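You operate a simulated robot arm through the tools that you are given. There is no shell and no other tool.

You run a simulated robot arm. Do the job below in one go: nothing can be reset, and whatever is moved stays where it is left.

## Task
Crimp the contact on the yellow-banded lead at its printed size and put it in the green tray.
Fine: load it by the slide, one stroke of the lever, fingers clear of the die, slide out again.

It is judged by the outcome, as a careful person would: the job done as asked, and still so three seconds after it is handed in. It fails if anything else is knocked over, pushed out of place, dropped, spilled or broken.

## Robot
A 7-joint arm with a two-finger parallel gripper, fixed in place. Base frame: the origin is at the foot of the arm, x ahead of it, y to its left, z up; the work surface is at about z = 0.82. Readings come in m, rad, newtons and seconds.
With the tool pointing down near the work surface it reaches from about 0.1 to 0.58 m from the base axis. Its first joint turns from -2.897 to 2.897 rad. Payload 1.57 kg.
The TCP is the grasp point between the finger pads, 0.03 m short of the fingertips. In the tool frame z runs along the fingers and y along their closing line. Largest opening 0.08 m; finger width 0.017, thickness 0.012; the body of the gripper, 0.04 by 0.082 m, starts 0.08 m behind the TCP.
Orientation is that of the tool frame in the base frame, as a unit quaternion [w, x, y, z]. With the fingers straight down and closing along the base's y, the tool's x points along the base's -x, its y along +y and its z along -z.

## Interface
- The arm moves only by the tool drive_tool. Its argument "deltas" is a list of rows, each an object of numbers (a shift or turn left out is 0, a gripper value left out holds the last): "wx", "wy", "wz": the turn, a rotation vector about the tool's x, y, z in rad; "tx", "ty", "tz": the shift along the tool's x, y, z in m; "fingers": the finger opening in m, from 0 to 0.08. In form: [{"wx": .., "wy": .., "wz": .., "tx": .., "ty": .., "tz": .., "fingers": ..}, ...]. A call has 1 to 20 rows; each row is the pose to reach, as a shift and turn from the pose commanded when the call began, along the tool's axes at that moment. Rows are played at 5 a second. More than 0.05 m and 0.15 rad between two rows, or a gripper value outside its range, and nothing of the call is played. A pose out of reach is approached as far as the arm can. The call stops where the force on the tool passes 40 N (or 10 N more than at its start, if that is more) or the arm is blocked; 0.2 s more then pass. Each finger travels about 0.072 m/s and halts on what it meets, pressing with about 43 N; the grip force reading is that of the motor and also rises with nothing between the fingers. The clock runs only during rows and for 0.2 s after the last one: add rows that repeat a pose to give the fingers time. The reply holds the time, the measured pose of the TCP, the force on the tool along the base axes, the opening and the grip force, in the units named above and with some noise, with the torque about the TCP (base axes, N m) and any sound that the robot's microphone picked up.
- Cameras (640 x 400 px; columns grow to the right, rows downward): "scene" is fixed at [0.2185, 0.4994, 1.5502]; the picture's right is [-0.95, -0.32, 0.00], its down [-0.19, 0.55, -0.82] and it looks along [0.27, -0.77, -0.58] (base axes); focal length 313 px, centre (320, 200). "wrist" rides on the gripper at [0.072, -0.007, -0.122] in the tool frame; the picture's right is [0.09, 1.00, 0.00], its down [-0.84, 0.08, -0.54] and it looks along [-0.54, 0.05, 0.84] (tool axes); focal length 238 px, centre (320, 200). There is no depth. A picture from a camera that has moved, and an enlarged one, comes with that camera's place and axes in the base frame and with its lens.
- camera(camera): a new picture of that camera. The clock stands still meanwhile.
- raise_lower(by): slides the trunk up (or, below 0, down) by that many m; the arm rides with it, the base frame stays. It gives what a move gives, with no picture.
- close_up(camera, box): a new picture of the part [left, top, right, bottom] of that camera's present view, enlarged. The clock stands still meanwhile.
- job_done(): hands the job in; it is judged then, once.

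Places have to be worked out from the pictures, the camera data and where the tool is seen. Open the gripper and draw the arm clear of the work before you hand the job in, unless the task says otherwise.

The tools are called after "Emit:" as a command line: name --argument value ..., lists and objects as JSON in quotes. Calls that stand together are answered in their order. drive_tool: Moves the arm, as the interface text tells. Its arguments: {"type":"object","properties":{"deltas":{"type":"array","items":{"type":"object","properties":{"wx":{"type":"number"},"wy":{"type":"number"},"wz":{"type":"number"},"tx":{"type":"number"},"ty":{"type":"number"},"tz":{"type":"number"},"fingers":{"type":"number"}}}}},"required":["deltas"]} The other tools are called the same way: raise_lower (by) slides the trunk up or down; camera (camera) takes a picture; close_up (camera, box) takes an enlarged picture of a part of a camera's view; job_done () hands the job in.

At the start:

```text
t: 0.0
tool_pos: [0.444, -0.2219, 1.3385]
ee_rot: [0.0, 0.0, 1.0, 0.001]
ft_force: [-1.0, 0.1, -0.7]
ft_torque: [-0.01, 0.01, -0.03]
gripper_width: 0.0799
grip_force: 0.1
trunk travel left (down, up): [-0.775, 0.215]
```

scene: 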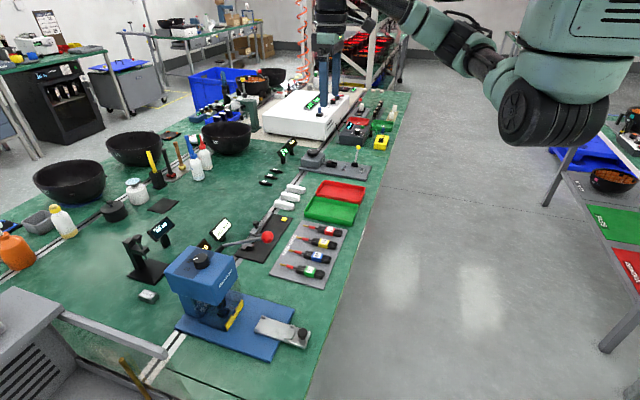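
wrist: 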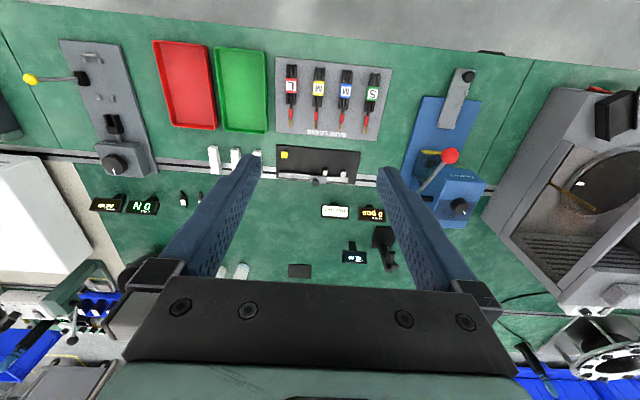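

I'll start by inspecting the work area: the leads, the press, the slide and the dial, at higher magnification.

Emit:
close_up --camera "scene" --box '[160, 200, 360, 370]'

Emit:
close_up --camera "wrist" --box '[260, 40, 500, 240]'

Emit:
close_up --camera "wrist" --box '[390, 50, 500, 240]'

Emit:
close_up --camera "scene" --box '[100, 130, 380, 290]'

```text
2.35 times, centred on (260, 285) of scene
camera zoom: at [0.2185, 0.4994, 1.5502], right [-0.95, -0.32, 0.0], down [-0.19, 0.55, -0.82], along [0.27, -0.77, -0.58], focal length 736 px, centre (461, 0)
```

zoom: 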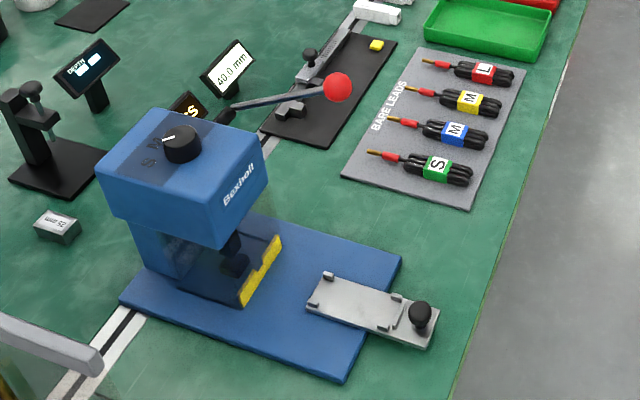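

```text
2.00 times, centred on (380, 140) of wrist
camera zoom: at [0.3704, -0.2299, 1.4616], right [-0.09, 1.0, 0.0], down [0.84, 0.08, 0.54], along [0.54, 0.05, -0.84], focal length 477 px, centre (200, 320)
```

zoom: 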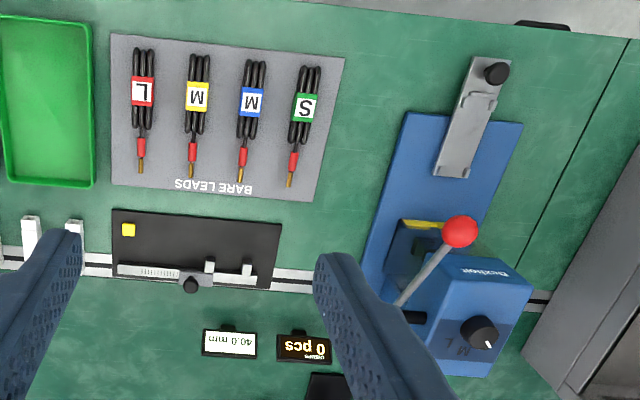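

```text
2.11 times, centred on (445, 145) of wrist
camera zoom: at [0.3704, -0.2299, 1.4616], right [-0.09, 1.0, 0.0], down [0.84, 0.08, 0.54], along [0.54, 0.05, -0.84], focal length 502 px, centre (57, 316)
```

zoom: 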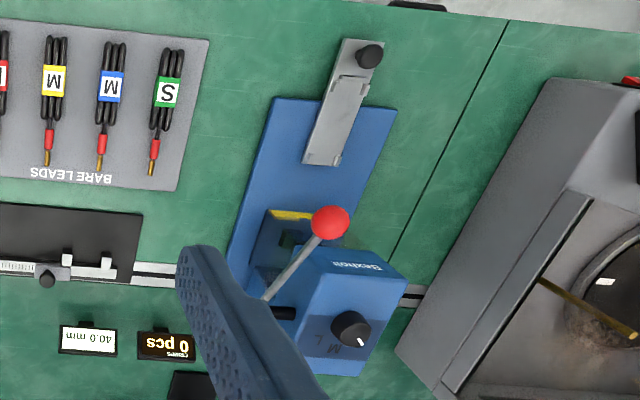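

```text
2.29 times, centred on (240, 210) of scene
camera zoom: at [0.2185, 0.4994, 1.5502], right [-0.95, -0.32, 0.0], down [-0.19, 0.55, -0.82], along [0.27, -0.77, -0.58], focal length 715 px, centre (503, 177)
```

zoom: 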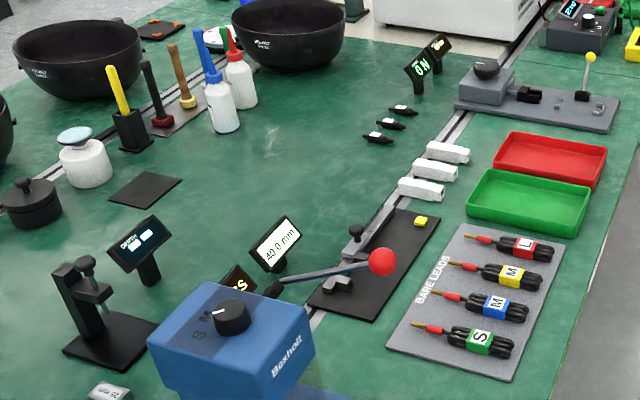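

The yellow-banded lead is printed "M", and the blue press has a dial with S/M/L marks. I'll zoom in on the dial, the slide carriage and the lead.

Emit:
close_up --camera "scene" --box '[180, 235, 250, 280]'

Emit:
close_up --camera "wrist" --box '[430, 180, 500, 230]'

Emit:
close_up --camera "scene" --box '[220, 280, 320, 360]'

Emit:
close_up --camera "wrist" --box '[400, 60, 500, 160]'

Emit:
close_up --camera "scene" --box '[270, 215, 350, 290]'

```text
8.89 times, centred on (215, 258) of scene
camera zoom: at [0.2185, 0.4994, 1.5502], right [-0.95, -0.32, 0.0], down [-0.19, 0.55, -0.82], along [0.27, -0.77, -0.58], focal length 2781 px, centre (1253, -311)
```

zoom: 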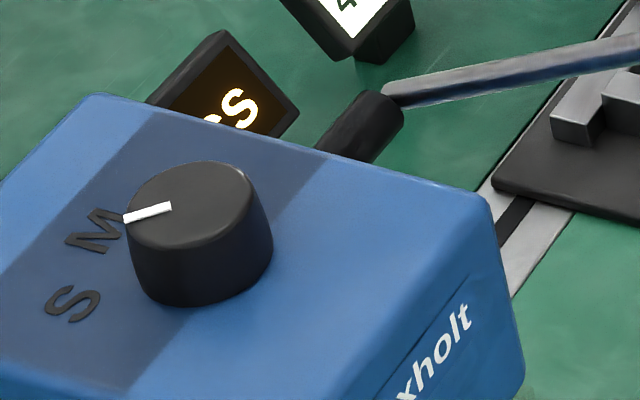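

```text
8.00 times, centred on (465, 205) of wrist
camera zoom: at [0.3704, -0.2299, 1.4616], right [-0.09, 1.0, 0.0], down [0.84, 0.08, 0.54], along [0.54, 0.05, -0.84], focal length 1907 px, centre (-840, 160)
```

zoom: 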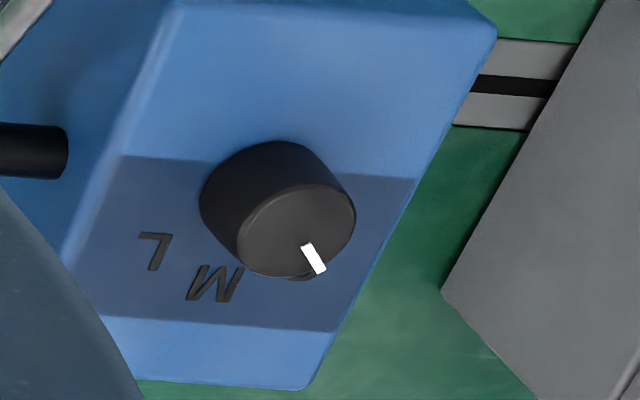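

```text
5.00 times, centred on (270, 320) of scene
camera zoom: at [0.2185, 0.4994, 1.5502], right [-0.95, -0.32, 0.0], down [-0.19, 0.55, -0.82], along [0.27, -0.77, -0.58], focal length 1564 px, centre (570, -400)
```

zoom: 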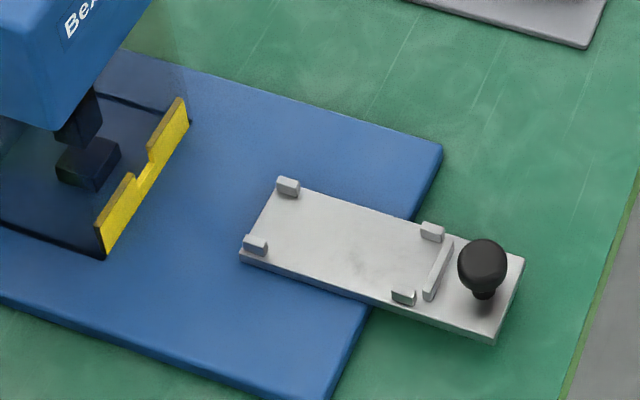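

```text
4.00 times, centred on (450, 110) of wrist
camera zoom: at [0.3704, -0.2299, 1.4616], right [-0.09, 1.0, 0.0], down [0.84, 0.08, 0.54], along [0.54, 0.05, -0.84], focal length 953 px, centre (-200, 560)
```

zoom: 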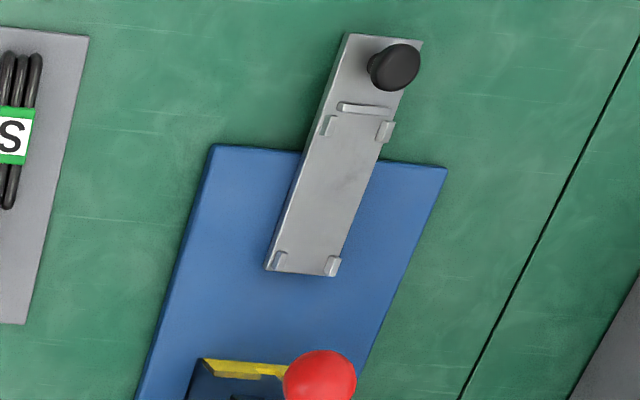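

```text
5.33 times, centred on (310, 252) of scene
camera zoom: at [0.2185, 0.4994, 1.5502], right [-0.95, -0.32, 0.0], down [-0.19, 0.55, -0.82], along [0.27, -0.77, -0.58], focal length 1669 px, centre (373, -80)
```

zoom: 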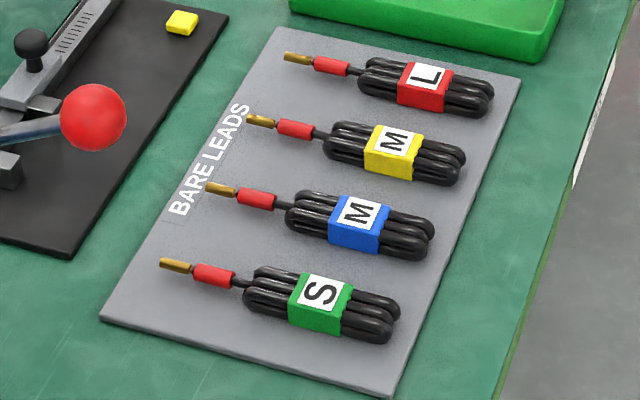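

The yellow lead's label reads M. By triangulating the two views I put the dial axis near (0.641, 0.111), top z about 1.033. Its pointer is at about 40°, which is the S mark, and M sits at about 0°, so the dial needs turning. The lever ball is near (0.516, 0.024, 1.053). I'll move to a viewpoint over the press to check this.

Emit:
drive_tool --deltas '[{"tx": 0.005, "ty": 0.035, "tz": 0.01, "fingers": 0.08}, {"tx": 0.011, "ty": 0.07, "tz": 0.02}, {"tx": 0.016, "ty": 0.105, "tz": 0.03}, {"tx": 0.022, "ty": 0.14, "tz": 0.04}, {"tx": 0.027, "ty": 0.175, "tz": 0.05}, {"tx": 0.033, "ty": 0.21, "tz": 0.06}, {"tx": 0.038, "ty": 0.245, "tz": 0.07}, {"tx": 0.044, "ty": 0.28, "tz": 0.08}, {"tx": 0.044, "ty": 0.28, "tz": 0.08}]'

```text
t: 2.0
tool_pos: [0.3994, 0.0538, 1.2572]
ee_rot: [0.0, 0.0, 1.0, 0.0]
ft_force: [0.8, -0.1, 0.3]
ft_torque: [0.01, 0.03, -0.03]
gripper_width: 0.08
grip_force: 0.0
trunk travel left (down, up): [-0.775, 0.215]
```

The move tracked well. Next I'll look at the press from here.

Emit:
camera --camera "wrist"

Emit:
camera --camera "scene"

```text
taken
camera wrist: at [0.3262, 0.047, 1.3793], right [-0.09, 1.0, 0.0], down [0.84, 0.08, 0.54], along [0.54, 0.05, -0.84], focal length 238 px, centre (320, 200)
```

wrist: 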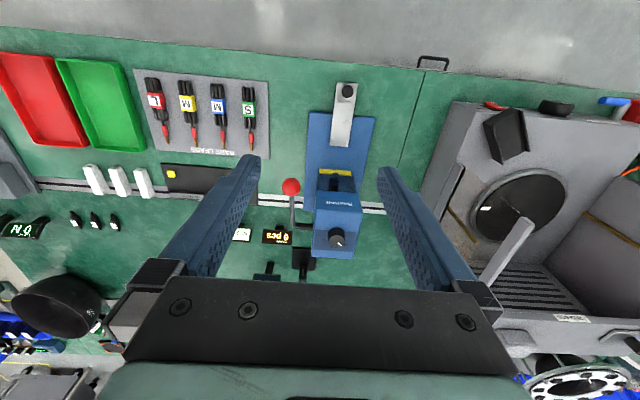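

```text
taken
```

scene: 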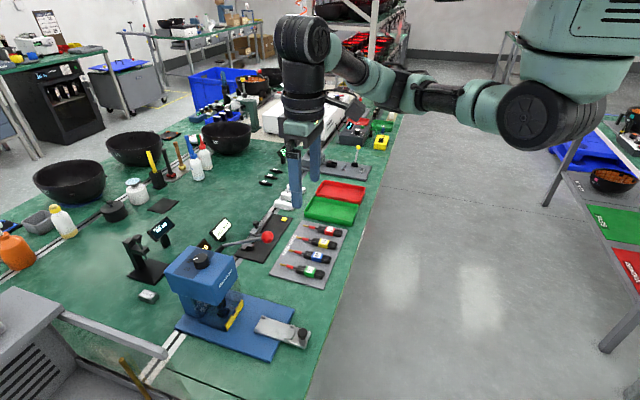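

Emit:
close_up --camera "wrist" --box '[280, 70, 400, 265]'

Emit:
close_up --camera "wrist" --box '[270, 140, 390, 260]'

Emit:
close_up --camera "wrist" --box '[300, 75, 390, 155]'

Emit:
close_up --camera "wrist" --box '[130, 60, 280, 165]'

```text
2.05 times, centred on (340, 168) of wrist
camera zoom: at [0.3262, 0.047, 1.3793], right [-0.09, 1.0, 0.0], down [0.84, 0.08, 0.54], along [0.54, 0.05, -0.84], focal length 489 px, centre (279, 267)
```

zoom: 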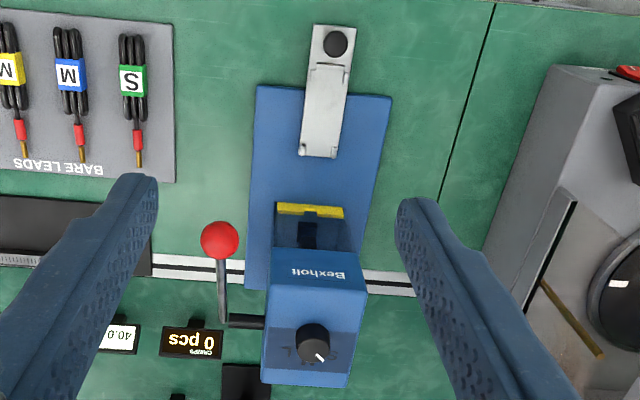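

```text
3.33 times, centred on (330, 200) of wrist
camera zoom: at [0.3262, 0.047, 1.3793], right [-0.09, 1.0, 0.0], down [0.84, 0.08, 0.54], along [0.54, 0.05, -0.84], focal length 794 px, centre (287, 200)
```

zoom: 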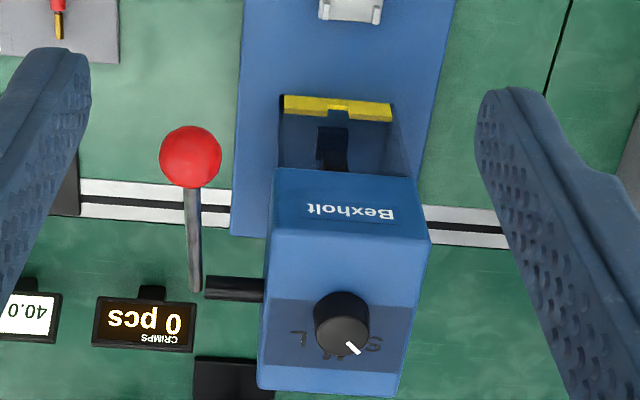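

```text
5.00 times, centred on (345, 115) of wrist
camera zoom: at [0.3262, 0.047, 1.3793], right [-0.09, 1.0, 0.0], down [0.84, 0.08, 0.54], along [0.54, 0.05, -0.84], focal length 1192 px, centre (195, 625)
```

zoom: 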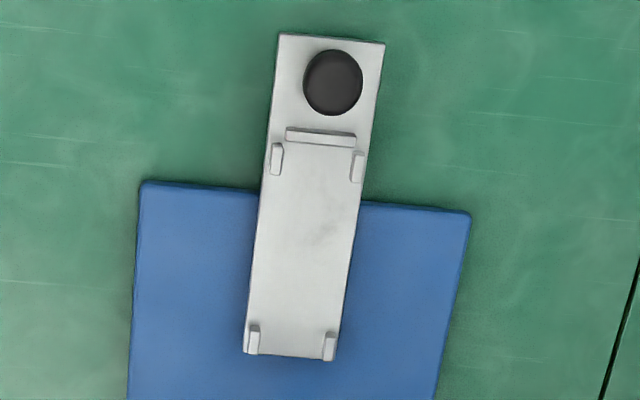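

```text
3.81 times, centred on (205, 112) of wrist
camera zoom: at [0.3262, 0.047, 1.3793], right [-0.09, 1.0, 0.0], down [0.84, 0.08, 0.54], along [0.54, 0.05, -0.84], focal length 908 px, centre (758, 533)
```

zoom: 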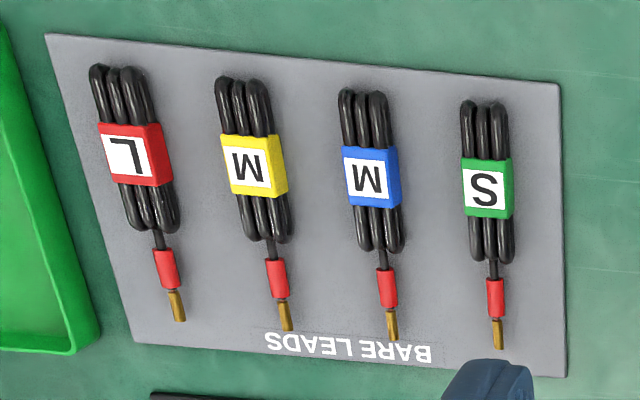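

The closer view shows the dial pointer at S, so it has to go to M, about 40° clockwise seen from above. The slide carriage runs along base x: centre y about 0.108, knob at (0.396, 0.108, 0.862). The dial is at about 0.65 m radius, so I'll test reach by hovering above it at z about 1.15, which is clear of the lever ball.

Emit:
drive_tool --deltas '[{"tx": -0.03, "ty": 0.007, "tz": 0.0, "fingers": 0.06}, {"tx": -0.06, "ty": 0.014, "tz": 0.015}, {"tx": -0.09, "ty": 0.021, "tz": 0.03}, {"tx": -0.12, "ty": 0.028, "tz": 0.045}, {"tx": -0.15, "ty": 0.036, "tz": 0.06}, {"tx": -0.18, "ty": 0.043, "tz": 0.075}, {"tx": -0.21, "ty": 0.05, "tz": 0.09}, {"tx": -0.2416, "ty": 0.0572, "tz": 0.107}, {"tx": -0.2416, "ty": 0.0572, "tz": 0.107}, {"tx": -0.2416, "ty": 0.0572, "tz": 0.107}]'

```text
t: 4.2
tool_pos: [0.6407, 0.1172, 1.1528]
ee_rot: [0.001, -0.001, 1.0, 0.001]
ft_force: [-0.4, 0.5, -0.3]
ft_torque: [-0.04, -0.01, -0.01]
gripper_width: 0.0598
grip_force: 0.1
trunk travel left (down, up): [-0.775, 0.215]
```

The reach is fine here. I'll check the alignment over the dial with both cameras.

Emit:
camera --camera "wrist"

Emit:
close_up --camera "scene" --box '[150, 160, 290, 300]'

```text
taken
camera wrist: at [0.5684, 0.1103, 1.2756], right [-0.09, 1.0, 0.0], down [0.84, 0.08, 0.54], along [0.54, 0.05, -0.84], focal length 238 px, centre (320, 200)
```

wrist: 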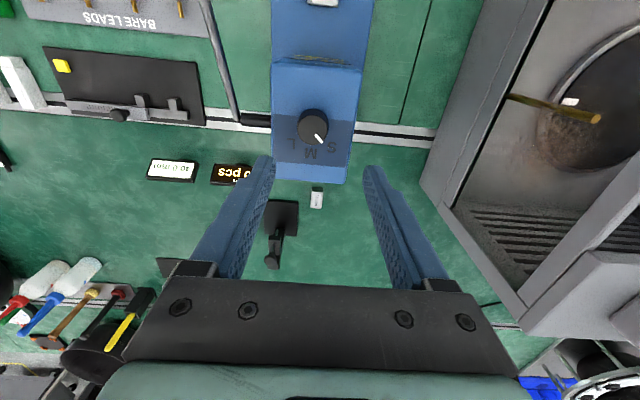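

```text
2.86 times, centred on (220, 230) of scene
camera zoom: at [0.2185, 0.4994, 1.5502], right [-0.95, -0.32, 0.0], down [-0.19, 0.55, -0.82], along [0.27, -0.77, -0.58], focal length 894 px, centre (606, 114)
```

zoom: 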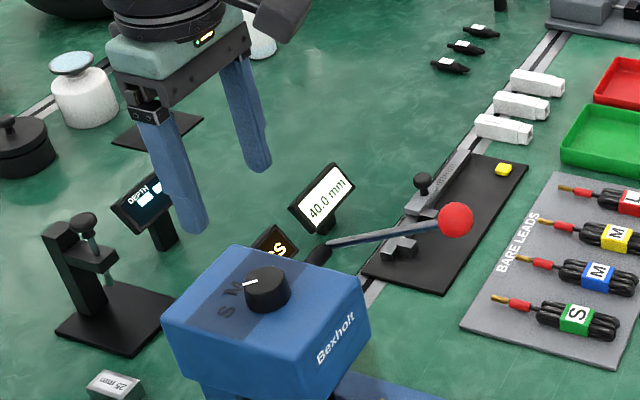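

Emit:
close_up --camera "wrist" --box '[265, 50, 365, 185]'

```text
2.96 times, centred on (315, 118) of wrist
camera zoom: at [0.5684, 0.1103, 1.2756], right [-0.09, 1.0, 0.0], down [0.84, 0.08, 0.54], along [0.54, 0.05, -0.84], focal length 706 px, centre (335, 444)
```

zoom: 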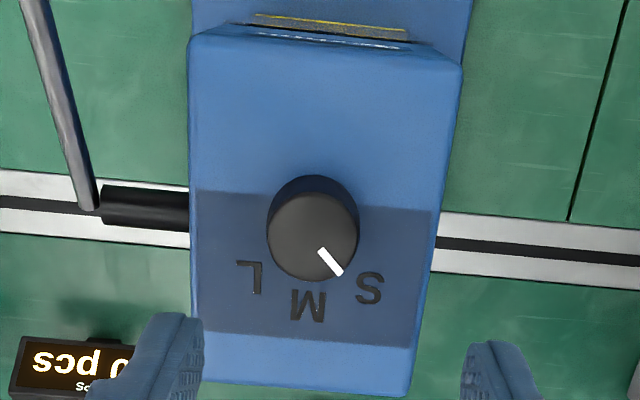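

The dial centre refines to (0.640, 0.109). S, M and L are at about +44°, 0° and -42° around it, and the pointer is on S. The TCP is at y=0.117, so I'll shift -8.5 mm in y and descend around the dial to z of about 1.046 with the fingers open.

Emit:
drive_tool --deltas '[{"ty": -0.0085, "tz": 0.01, "fingers": 0.06}, {"ty": -0.0085, "tz": 0.045}, {"ty": -0.0085, "tz": 0.075}, {"ty": -0.0085, "tz": 0.095}, {"ty": -0.0085, "tz": 0.1}, {"ty": -0.0085, "tz": 0.1}, {"ty": -0.0085, "tz": 0.1}]'

```text
t: 5.8
tool_pos: [0.6398, 0.1063, 1.0535]
ee_rot: [0.0, 0.0, 1.0, 0.0]
ft_force: [0.8, -0.1, 0.7]
ft_torque: [0.01, 0.01, -0.03]
gripper_width: 0.06
grip_force: 0.0
trunk travel left (down, up): [-0.775, 0.215]
```

Emit:
close_up --camera "wrist" --box '[220, 60, 420, 240]'

Emit:
close_up --camera "scene" --box '[160, 210, 260, 300]'

```text
2.22 times, centred on (320, 150) of wrist
camera zoom: at [0.5683, 0.0999, 1.1764], right [-0.09, 1.0, 0.0], down [0.84, 0.08, 0.54], along [0.54, 0.05, -0.84], focal length 530 px, centre (320, 311)
```

zoom: 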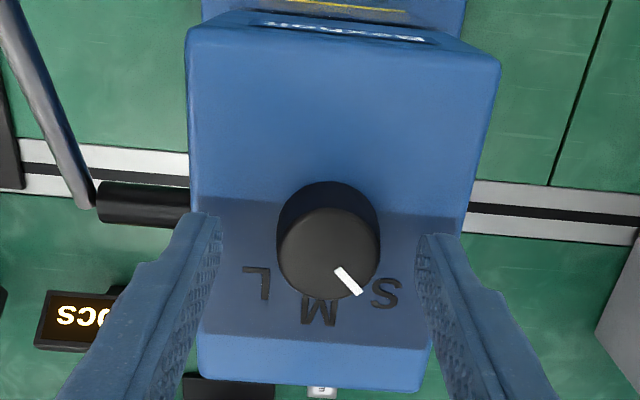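

```text
4.44 times, centred on (210, 255) of scene
camera zoom: at [0.2185, 0.4994, 1.5502], right [-0.95, -0.32, 0.0], down [-0.19, 0.55, -0.82], along [0.27, -0.77, -0.58], focal length 1391 px, centre (809, -44)
```

zoom: 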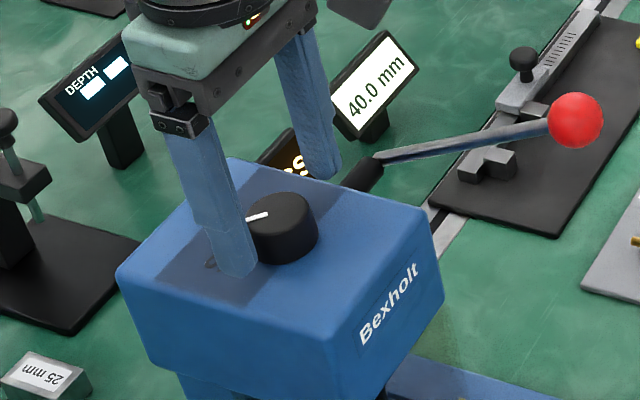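

The TCP is at about (0.640, 0.1067, 1.0535) and the dial at (0.639, 0.109). I'll shift +2 mm in y and descend 8 mm more, watching the force.

Emit:
drive_tool --deltas '[{"ty": 0.0022, "tz": 0.004, "tx": 0.0005, "fingers": 0.06}, {"ty": 0.0022, "tz": 0.008, "tx": 0.0005}, {"ty": 0.0022, "tz": 0.008, "tx": 0.0005}, {"ty": 0.0022, "tz": 0.008, "tx": 0.0005}]'

```text
t: 6.8
tool_pos: [0.6388, 0.1094, 1.0458]
ee_rot: [0.001, -0.001, 1.0, -0.001]
ft_force: [0.5, -0.5, 0.4]
ft_torque: [-0.02, 0.01, 0.02]
gripper_width: 0.0602
grip_force: 0.1
trunk travel left (down, up): [-0.775, 0.215]
```

It is centred on the dial. I'll close the fingers on it and hold.

Emit:
drive_tool --deltas '[{"fingers": 0.045}, {"fingers": 0.035}, {"fingers": 0.025}, {"fingers": 0.025}]'

```text
t: 7.8
tool_pos: [0.6379, 0.1088, 1.0453]
ee_rot: [0.001, 0.0, 1.0, 0.001]
ft_force: [0.1, 2.8, -0.6]
ft_torque: [0.12, -0.02, 0.01]
gripper_width: 0.0329
grip_force: 41.3
trunk travel left (down, up): [-0.775, 0.215]
```

The dial is gripped at a width of 0.033. I'll turn it clockwise as seen from above (about +tool z) by 0.76 rad in small steps.

Emit:
drive_tool --deltas '[{"wz": 0.1, "fingers": 0.025}, {"wz": 0.2}, {"wz": 0.3}, {"wz": 0.4}, {"wz": 0.5}, {"wz": 0.6}, {"wz": 0.7}, {"wz": 0.76}, {"wz": 0.76}, {"wz": 0.76}]'

```text
t: 10.0
tool_pos: [0.6393, 0.1117, 1.045]
ee_rot: [0.002, 0.37, 0.929, 0.003]
ft_force: [8.5, 19.9, 12.2]
ft_torque: [0.5, -0.38, 0.06]
gripper_width: 0.033
grip_force: 41.0
trunk travel left (down, up): [-0.775, 0.215]
```

Emit:
close_up --camera "wrist" --box '[220, 60, 420, 240]'

Emit:
close_up --camera "scene" --box '[160, 210, 260, 300]'

```text
2.22 times, centred on (320, 150) of wrist
camera zoom: at [0.5815, 0.1555, 1.1679], right [0.62, 0.79, 0.01], down [0.66, -0.52, 0.54], along [0.43, -0.33, -0.84], focal length 530 px, centre (320, 311)
```

zoom: 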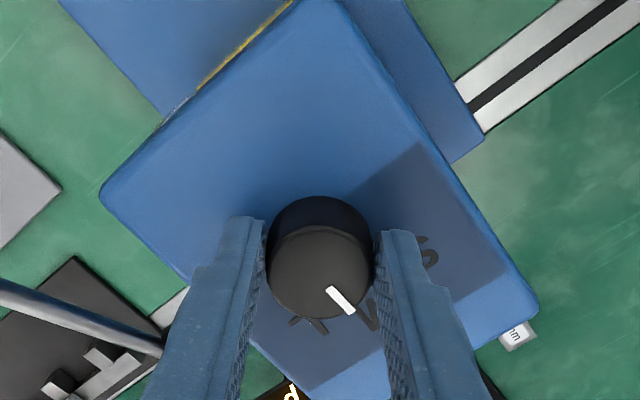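

```text
4.44 times, centred on (210, 255) of scene
camera zoom: at [0.2185, 0.4994, 1.5502], right [-0.95, -0.32, 0.0], down [-0.19, 0.55, -0.82], along [0.27, -0.77, -0.58], focal length 1391 px, centre (809, -44)
```

zoom: 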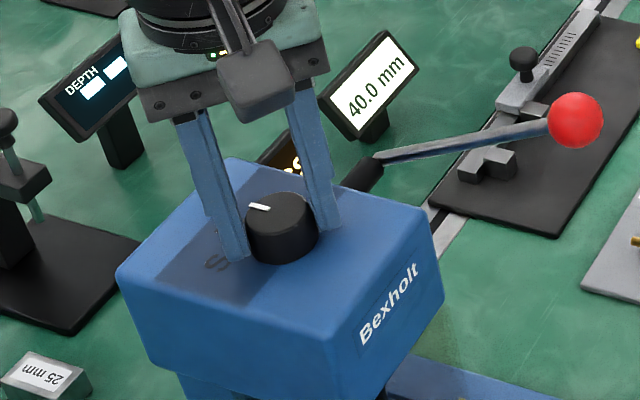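

The pointer has followed the rotation. I'll open the fingers, lift clear and check against the M mark before rotating back.

Emit:
drive_tool --deltas '[{"fingers": 0.045}, {"fingers": 0.06}, {"fingers": 0.06}, {"tz": -0.03}, {"tz": -0.07}, {"tz": -0.1}, {"tz": -0.1}]'

Emit:
close_up --camera "wrist" --box '[220, 60, 420, 240]'

Emit:
close_up --camera "scene" --box '[160, 210, 260, 300]'

```text
t: 11.6
tool_pos: [0.6427, 0.1075, 1.1456]
ee_rot: [0.001, 0.37, 0.929, 0.0]
ft_force: [0.7, -1.2, -0.8]
ft_torque: [0.0, 0.04, 0.0]
gripper_width: 0.0602
grip_force: 0.0
trunk travel left (down, up): [-0.775, 0.215]
```

```text
2.22 times, centred on (320, 150) of wrist
camera zoom: at [0.5856, 0.1515, 1.2684], right [0.62, 0.79, 0.0], down [0.66, -0.52, 0.54], along [0.43, -0.34, -0.84], focal length 530 px, centre (320, 311)
```

zoom: 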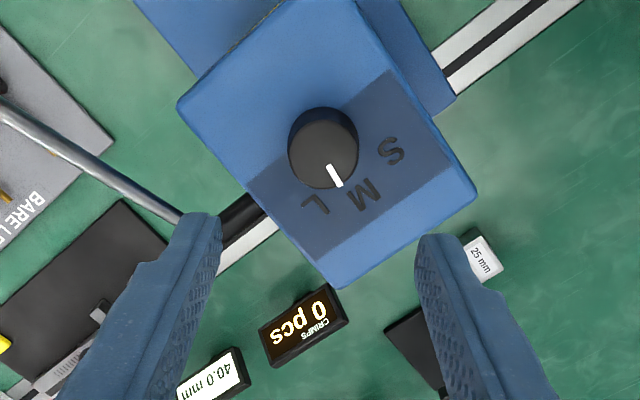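

```text
4.44 times, centred on (210, 255) of scene
camera zoom: at [0.2185, 0.4994, 1.5502], right [-0.95, -0.32, 0.0], down [-0.19, 0.55, -0.82], along [0.27, -0.77, -0.58], focal length 1391 px, centre (809, -44)
```

zoom: 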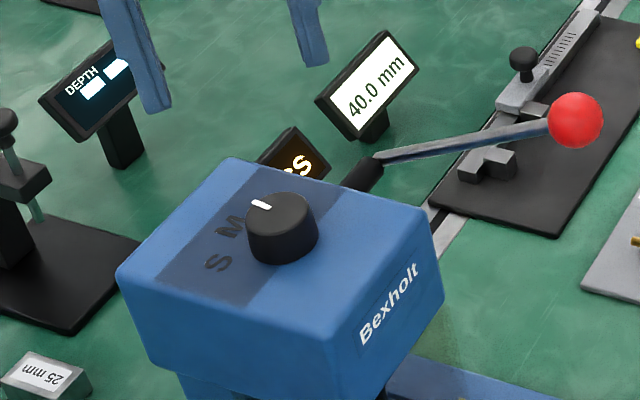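

Emit:
close_up --camera "wrist" --box '[295, 100, 355, 160]'

Emit:
close_up --camera "scene" --box '[190, 240, 240, 275]'

```text
6.67 times, centred on (325, 130) of wrist
camera zoom: at [0.5856, 0.1515, 1.2684], right [0.62, 0.79, 0.0], down [0.66, -0.52, 0.54], along [0.43, -0.34, -0.84], focal length 1589 px, centre (287, 667)
```

zoom: 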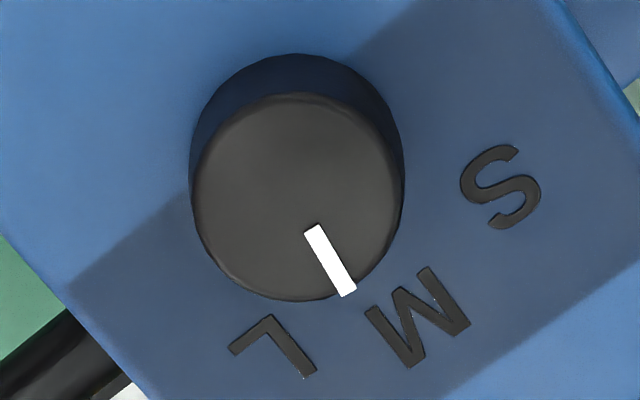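

```text
11.43 times, centred on (215, 258) of scene
camera zoom: at [0.2185, 0.4994, 1.5502], right [-0.95, -0.32, 0.0], down [-0.19, 0.55, -0.82], along [0.27, -0.77, -0.58], focal length 3576 px, centre (1520, -457)
```

zoom: 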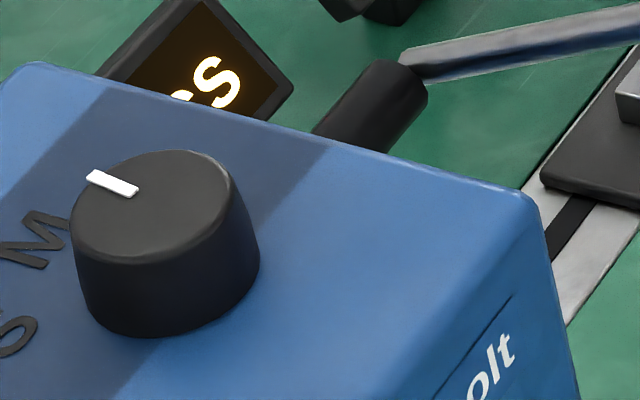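

On release the dial seems to have drifted slightly past M, and my estimate of the pointer is about -10° to 0°. I'll rotate the gripper back to square and measure it carefully from above.

Emit:
drive_tool --deltas '[{"wz": -0.13, "tz": -0.01}, {"wz": -0.26, "tz": -0.02}, {"wz": -0.39, "tz": -0.02}, {"wz": -0.52, "tz": -0.02}, {"wz": -0.65, "tz": -0.02}, {"wz": -0.76, "tz": -0.02}, {"wz": -0.76, "tz": -0.02}, {"wz": -0.76, "tz": -0.02}]'

Emit:
close_up --camera "wrist" --box '[285, 95, 345, 155]'

Emit:
close_up --camera "scene" --box '[186, 240, 226, 272]'

```text
t: 13.4
tool_pos: [0.6403, 0.1089, 1.1639]
ee_rot: [0.001, 0.0, 1.0, 0.0]
ft_force: [-0.8, -0.2, -0.1]
ft_torque: [-0.01, -0.04, 0.04]
gripper_width: 0.0599
grip_force: 0.0
trunk travel left (down, up): [-0.775, 0.215]
```

```text
6.67 times, centred on (315, 125) of wrist
camera zoom: at [0.5675, 0.1012, 1.287], right [-0.09, 1.0, 0.0], down [0.84, 0.08, 0.54], along [0.54, 0.05, -0.84], focal length 1589 px, centre (353, 700)
```

zoom: 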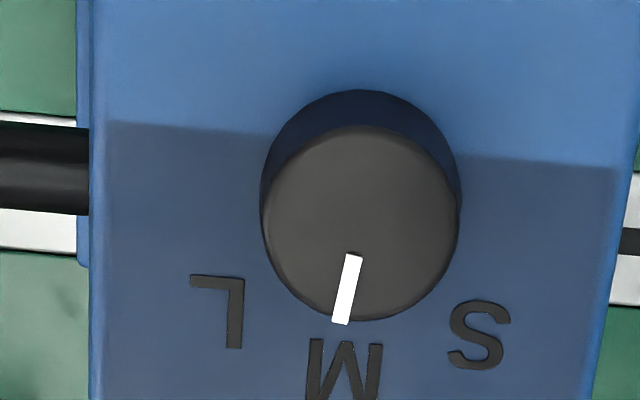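

```text
12.50 times, centred on (206, 256) of scene
camera zoom: at [0.2185, 0.4994, 1.5502], right [-0.95, -0.32, 0.0], down [-0.19, 0.55, -0.82], along [0.27, -0.77, -0.58], focal length 3911 px, centre (1745, -500)
```

zoom: 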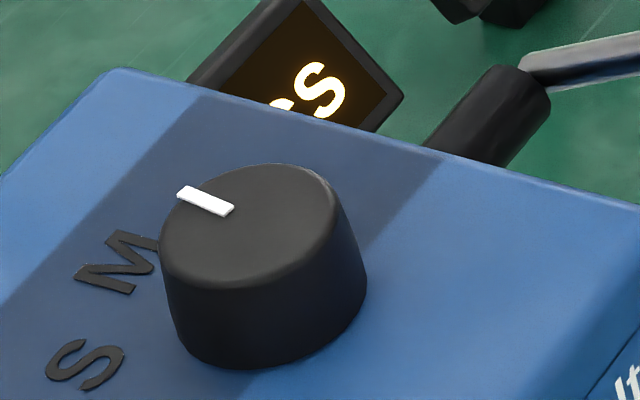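

The pointer now sits about 6° past M toward L; it slipped as the fingers released under side load. I'll regrip centred on the dial and nudge it back about 6°.

Emit:
drive_tool --deltas '[{"tz": 0.03, "fingers": 0.06}, {"tz": 0.065}, {"tz": 0.095}, {"tz": 0.112}, {"tz": 0.118}, {"tz": 0.118}, {"tz": 0.118}]'

```text
t: 15.0
tool_pos: [0.6392, 0.1082, 1.0473]
ee_rot: [0.001, 0.0, 1.0, 0.0]
ft_force: [-0.3, -0.2, 1.0]
ft_torque: [0.04, 0.01, -0.02]
gripper_width: 0.0598
grip_force: 0.0
trunk travel left (down, up): [-0.775, 0.215]
```

I'm centred within about 1 mm. I'll close on the dial and turn it -0.10 rad about tool z, then hold.

Emit:
drive_tool --deltas '[{"tx": -0.0005, "ty": 0.0007, "fingers": 0.05}, {"tx": -0.0005, "ty": 0.0007, "fingers": 0.04}, {"tx": -0.0005, "ty": 0.0007, "fingers": 0.03}, {"tx": -0.0005, "ty": 0.0007, "fingers": 0.027}, {"tx": -0.0005, "ty": 0.0007, "fingers": 0.027}, {"tx": -0.0005, "ty": 0.0007, "wz": -0.05, "fingers": 0.027}, {"tx": -0.0005, "ty": 0.0007, "wz": -0.11, "fingers": 0.027}, {"tx": -0.0005, "ty": 0.0007, "wz": -0.11, "fingers": 0.027}, {"tx": -0.0005, "ty": 0.0007, "wz": -0.11, "fingers": 0.027}]'

Emit:
close_up --camera "wrist" --box '[285, 135, 365, 215]'

```text
t: 17.0
tool_pos: [0.6401, 0.1101, 1.0484]
ee_rot: [0.002, -0.055, 0.998, 0.0]
ft_force: [6.0, 5.8, 5.8]
ft_torque: [0.26, -0.26, -0.01]
gripper_width: 0.0325
grip_force: 41.4
trunk travel left (down, up): [-0.775, 0.215]
```

```text
5.00 times, centred on (325, 175) of wrist
camera zoom: at [0.5686, 0.0945, 1.1702], right [-0.2, 0.98, 0.0], down [0.82, 0.17, 0.55], along [0.53, 0.11, -0.84], focal length 1192 px, centre (295, 325)
```

zoom: 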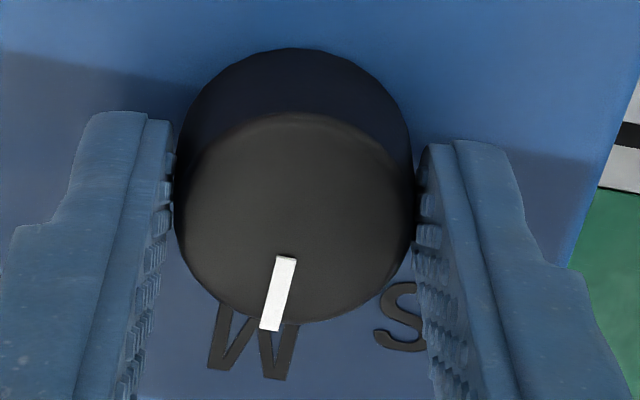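

The pointer is now aligned with M within about 2°. I'll relax the roughly 6 N side load before releasing so that it doesn't drag again.

Emit:
drive_tool --deltas '[{"tx": -0.0011, "ty": 0.0012, "tz": -0.0012, "fingers": 0.027}, {"tx": -0.0011, "ty": 0.0012, "tz": -0.0012, "fingers": 0.027}]'

```text
t: 17.6
tool_pos: [0.6403, 0.1097, 1.0481]
ee_rot: [0.0, -0.055, 0.998, -0.002]
ft_force: [7.7, 4.9, 2.7]
ft_torque: [0.18, -1.01, 0.02]
gripper_width: 0.0326
grip_force: 41.2
trunk travel left (down, up): [-0.775, 0.215]
```

Emit:
drive_tool --deltas '[{"tx": 0.001, "ty": 0.001, "tz": -0.0006, "fingers": 0.027}, {"tx": 0.002, "ty": 0.001, "tz": -0.0006, "fingers": 0.027}, {"tx": 0.002, "ty": 0.001, "tz": -0.0006, "fingers": 0.027}]'

```text
t: 18.4
tool_pos: [0.6401, 0.1096, 1.0473]
ee_rot: [0.0, -0.055, 0.998, 0.0]
ft_force: [8.5, 1.8, 0.4]
ft_torque: [-0.05, -0.83, -0.01]
gripper_width: 0.0327
grip_force: 40.2
trunk travel left (down, up): [-0.775, 0.215]
```

The y and z loads are nearly zero. The remaining x load acts equally on both pads, so it shouldn't twist the dial. I'll open, lift and check.

Emit:
drive_tool --deltas '[{"fingers": 0.04}, {"fingers": 0.06}, {"fingers": 0.06}, {"tz": -0.03}, {"tz": -0.07}, {"tz": -0.11, "wz": 0.05}, {"tz": -0.118, "wz": 0.11}, {"tz": -0.118, "wz": 0.11}]'

Emit:
close_up --camera "wrist" --box '[285, 95, 345, 155]'

Emit:
close_up --camera "scene" --box '[186, 240, 226, 272]'

```text
t: 20.2
tool_pos: [0.6495, 0.1115, 1.1675]
ee_rot: [0.0, 0.001, 1.0, 0.0]
ft_force: [0.4, -0.4, -0.5]
ft_torque: [-0.02, 0.05, 0.01]
gripper_width: 0.06
grip_force: 0.0
out of reach, approached as far as the arm can: row 4, 5, 6, 7, 8
trunk travel left (down, up): [-0.775, 0.215]
```

```text
6.67 times, centred on (315, 125) of wrist
camera zoom: at [0.578, 0.1042, 1.2897], right [-0.09, 1.0, 0.0], down [0.84, 0.08, 0.54], along [0.54, 0.05, -0.84], focal length 1589 px, centre (353, 700)
```

zoom: 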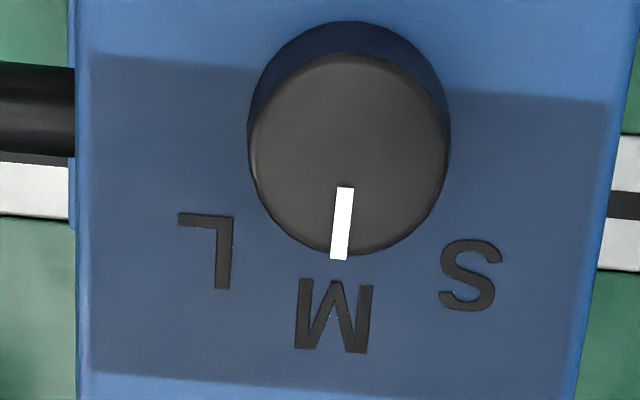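

```text
12.50 times, centred on (206, 256) of scene
camera zoom: at [0.2185, 0.4994, 1.5502], right [-0.95, -0.32, 0.0], down [-0.19, 0.55, -0.82], along [0.27, -0.77, -0.58], focal length 3911 px, centre (1745, -500)
```

zoom: 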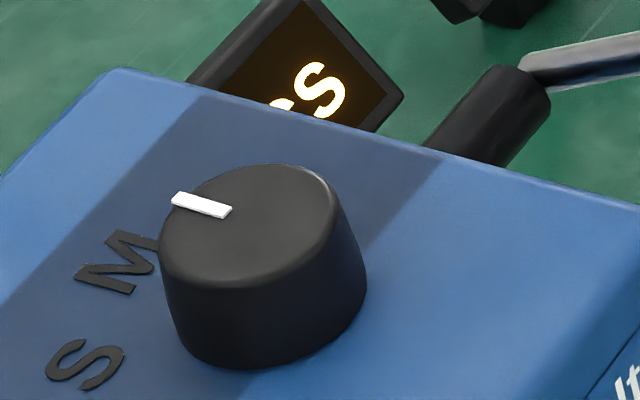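

The pointer is now squarely on M, within about 1°. Next I'll move back over the yellow-banded lead at (0.453, -0.227), staying high on the way.

Emit:
drive_tool --deltas '[{"tx": 0.02, "ty": -0.034, "fingers": 0.06}, {"tx": 0.04, "ty": -0.068}, {"tx": 0.06, "ty": -0.102}, {"tx": 0.08, "ty": -0.136}, {"tx": 0.1, "ty": -0.17}, {"tx": 0.12, "ty": -0.204}, {"tx": 0.14, "ty": -0.238}, {"tx": 0.16, "ty": -0.272}, {"tx": 0.18, "ty": -0.305}, {"tx": 0.1965, "ty": -0.3385}, {"tx": 0.1965, "ty": -0.3385, "tz": 0.03}, {"tx": 0.1965, "ty": -0.3385, "tz": 0.06}, {"tx": 0.1965, "ty": -0.3385, "tz": 0.09}, {"tx": 0.1965, "ty": -0.3385, "tz": 0.12}, {"tx": 0.1965, "ty": -0.3385, "tz": 0.15}, {"tx": 0.1965, "ty": -0.3385, "tz": 0.15}]'

Emit:
camera --camera "wrist"

Emit:
close_up --camera "scene" --box '[250, 180, 370, 290]'

```text
t: 23.6
tool_pos: [0.5524, -0.2816, 0.9802]
ee_rot: [0.001, 0.0, 1.0, 0.0]
ft_force: [-0.3, 0.5, 0.6]
ft_torque: [0.01, 0.01, 0.05]
gripper_width: 0.0599
grip_force: 0.0
out of reach, approached as far as the arm can: row 1, 2, 3, 4, 5, 6, 7, 8, 9, 10, 11, 12, 13, 14, 15, 16
trunk travel left (down, up): [-0.775, 0.215]
```

```text
taken
camera wrist: at [0.4813, -0.2895, 1.1025], right [-0.09, 1.0, 0.0], down [0.84, 0.08, 0.54], along [0.54, 0.05, -0.84], focal length 238 px, centre (320, 200)
```

wrist: 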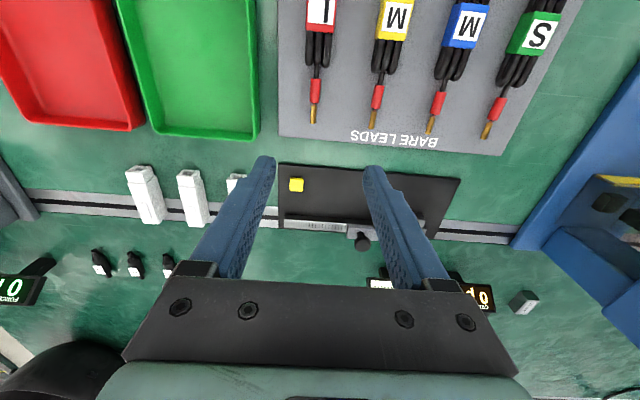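

```text
3.64 times, centred on (310, 235) of scene
camera zoom: at [0.2185, 0.4994, 1.5502], right [-0.95, -0.32, 0.0], down [-0.19, 0.55, -0.82], along [0.27, -0.77, -0.58], focal length 1138 px, centre (356, 73)
```

zoom: 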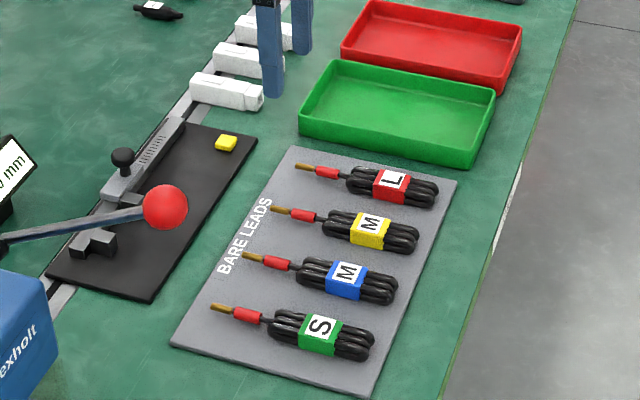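

The arm was limited partway (likely a joint limit) and ended at (0.552, -0.282, 0.980), away from the target but clear of everything. I'll raise it gently to let the joints unwind and check where it goes.

Emit:
drive_tool --deltas '[{"tz": -0.03}, {"tz": -0.06}, {"tz": -0.09}, {"tz": -0.12}, {"tz": -0.15}, {"tz": -0.18}, {"tz": -0.21}, {"tz": -0.21}, {"tz": -0.21}]'

Emit:
camera --camera "scene"

```text
t: 25.6
tool_pos: [0.5794, -0.303, 1.1891]
ee_rot: [-0.001, 0.001, 1.0, 0.001]
ft_force: [-0.5, 0.3, -1.1]
ft_torque: [-0.03, -0.02, 0.01]
gripper_width: 0.0601
grip_force: 0.1
out of reach, approached as far as the arm can: row 1, 2, 3, 4, 5, 6, 7, 8, 9
trunk travel left (down, up): [-0.775, 0.215]
```

```text
taken
```

scene: 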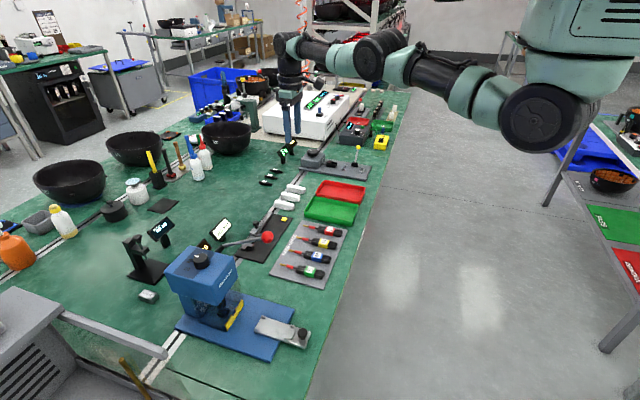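

The position error lies along the outward direction, as if the arm stuck near full extension. I'm in free space here, so I'll try a moderate tool tilt to see whether it lets the elbow fold.

Emit:
drive_tool --deltas '[{"wy": 0.1}, {"wy": 0.2}, {"wy": 0.3}, {"wy": 0.3}]'

```text
t: 26.6
tool_pos: [0.5268, -0.28, 1.1961]
ee_rot: [-0.15, 0.0, 0.989, 0.001]
ft_force: [-0.5, -0.9, -0.2]
ft_torque: [-0.02, 0.03, 0.0]
gripper_width: 0.0602
grip_force: 0.1
out of reach, approached as far as the arm can: row 1, 2, 3, 4
trunk travel left (down, up): [-0.775, 0.215]
```

Emit:
close_up --camera "scene" --box '[250, 0, 640, 200]'

```text
1.64 times, centred on (445, 100) of scene
camera zoom: at [0.2185, 0.4994, 1.5502], right [-0.95, -0.32, 0.0], down [-0.19, 0.55, -0.82], along [0.27, -0.77, -0.58], focal length 514 px, centre (115, 364)
```

zoom: 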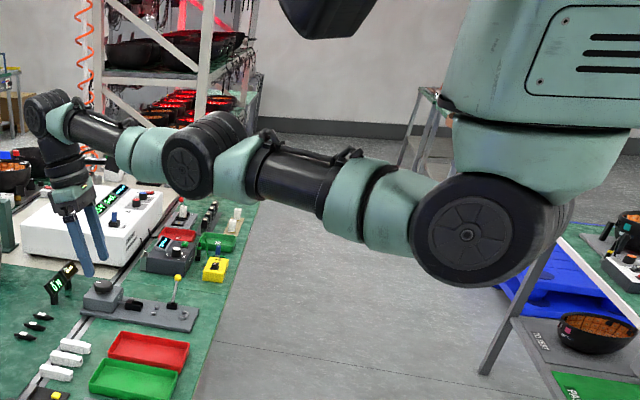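

The zoom shows the elbow has bent slightly past straight, with the elbow below the shoulder–wrist line, so it can't fold inward. I'll undo the tilt first. Then I'll extend outward to straighten the elbow and come back down and in so it bends the right way.

Emit:
drive_tool --deltas '[{"wy": -0.1}, {"wy": -0.2}, {"wy": -0.3}, {"wy": -0.3}]'

```text
t: 27.6
tool_pos: [0.5286, -0.2788, 1.1956]
ee_rot: [0.0, -0.001, 1.0, 0.0]
ft_force: [0.7, 0.2, -0.2]
ft_torque: [-0.02, 0.02, -0.01]
gripper_width: 0.0598
grip_force: 0.0
out of reach, approached as far as the arm can: row 1
trunk travel left (down, up): [-0.775, 0.215]
```

It now reaches an untilted pose without being out of reach. I'll check the elbow shape.

Emit:
close_up --camera "scene" --box '[250, 0, 640, 200]'

```text
1.64 times, centred on (445, 100) of scene
camera zoom: at [0.2185, 0.4994, 1.5502], right [-0.95, -0.32, 0.0], down [-0.19, 0.55, -0.82], along [0.27, -0.77, -0.58], focal length 514 px, centre (115, 364)
```

zoom: 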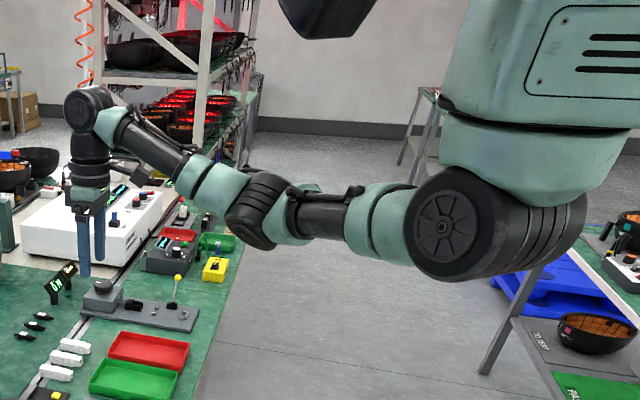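

Emit:
camera --camera "scene"

```text
taken
```

scene: 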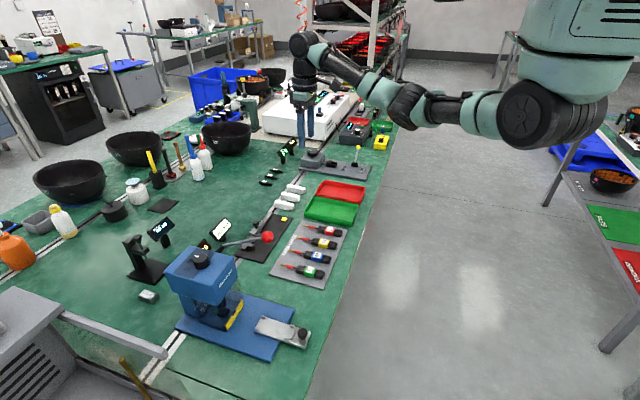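

The arm is folded again and reaching normally. I'll move carefully to above the yellow lead at z=1.10 and check tracking.

Emit:
drive_tool --deltas '[{"tx": 0.019, "ty": 0.013, "tz": 0.015, "fingers": 0.05}, {"tx": 0.038, "ty": 0.026, "tz": 0.035}, {"tx": 0.057, "ty": 0.039, "tz": 0.065}, {"tx": 0.0756, "ty": 0.0518, "tz": 0.0956}, {"tx": 0.0756, "ty": 0.0518, "tz": 0.0956}, {"tx": 0.0756, "ty": 0.0518, "tz": 0.0956}]'

Emit:
camera --camera "scene"

Emit:
camera --camera "wrist"

```text
t: 29.0
tool_pos: [0.4525, -0.2285, 1.1009]
ee_rot: [0.0, -0.001, 1.0, 0.0]
ft_force: [-0.8, -0.4, 0.3]
ft_torque: [0.0, -0.02, -0.03]
gripper_width: 0.0501
grip_force: 0.1
trunk travel left (down, up): [-0.775, 0.215]
```

```text
taken
```

scene: 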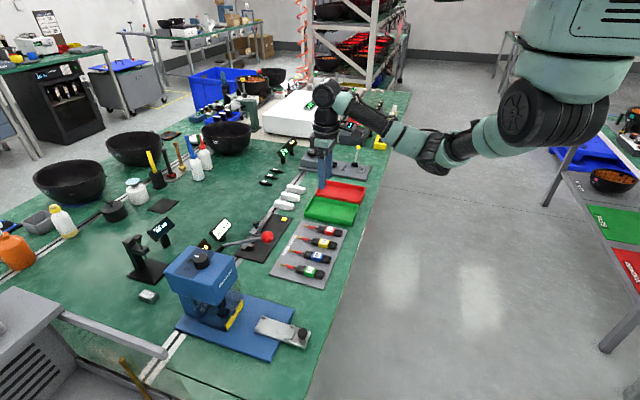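

```text
taken
camera wrist: at [0.3808, -0.2352, 1.2221], right [-0.09, 1.0, 0.0], down [0.84, 0.08, 0.54], along [0.54, 0.05, -0.84], focal length 238 px, centre (320, 200)
```

wrist: 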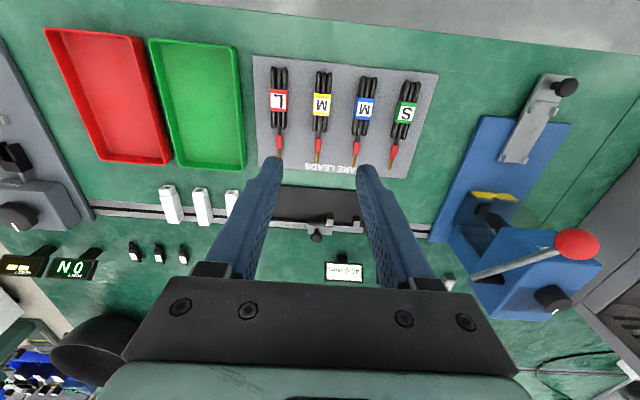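

Tracking is good: (0.4525, -0.2285, 1.101). Next I'll zoom in on the yellow lead to get its exact centre, axis and heights.

Emit:
close_up --camera "wrist" --box '[290, 60, 390, 175]'

Emit:
close_up --camera "scene" --box '[285, 215, 345, 260]'

```text
3.48 times, centred on (340, 118) of wrist
camera zoom: at [0.3808, -0.2352, 1.2221], right [-0.09, 1.0, 0.0], down [0.84, 0.08, 0.54], along [0.54, 0.05, -0.84], focal length 829 px, centre (250, 487)
```

zoom: 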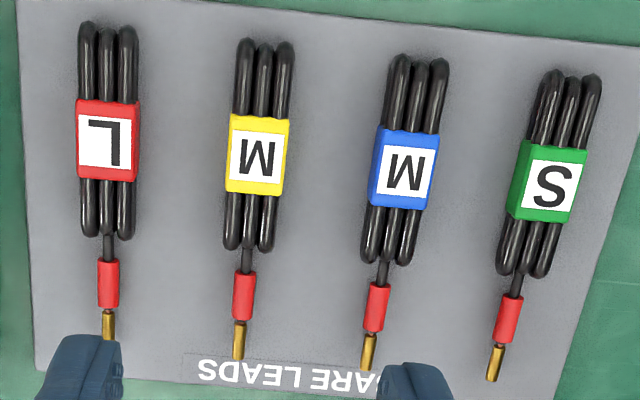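

```text
8.89 times, centred on (315, 238) of scene
camera zoom: at [0.2185, 0.4994, 1.5502], right [-0.95, -0.32, 0.0], down [-0.19, 0.55, -0.82], along [0.27, -0.77, -0.58], focal length 2781 px, centre (364, -133)
```

zoom: 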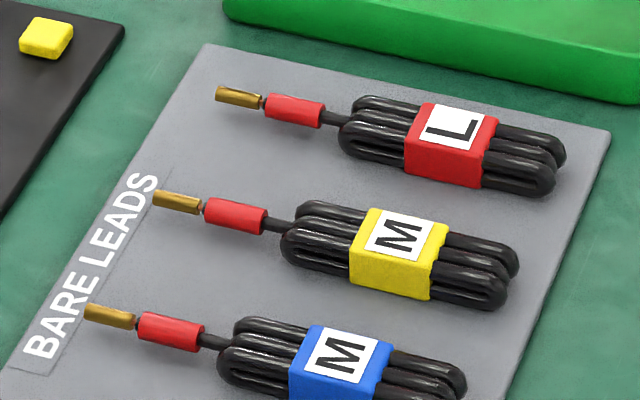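

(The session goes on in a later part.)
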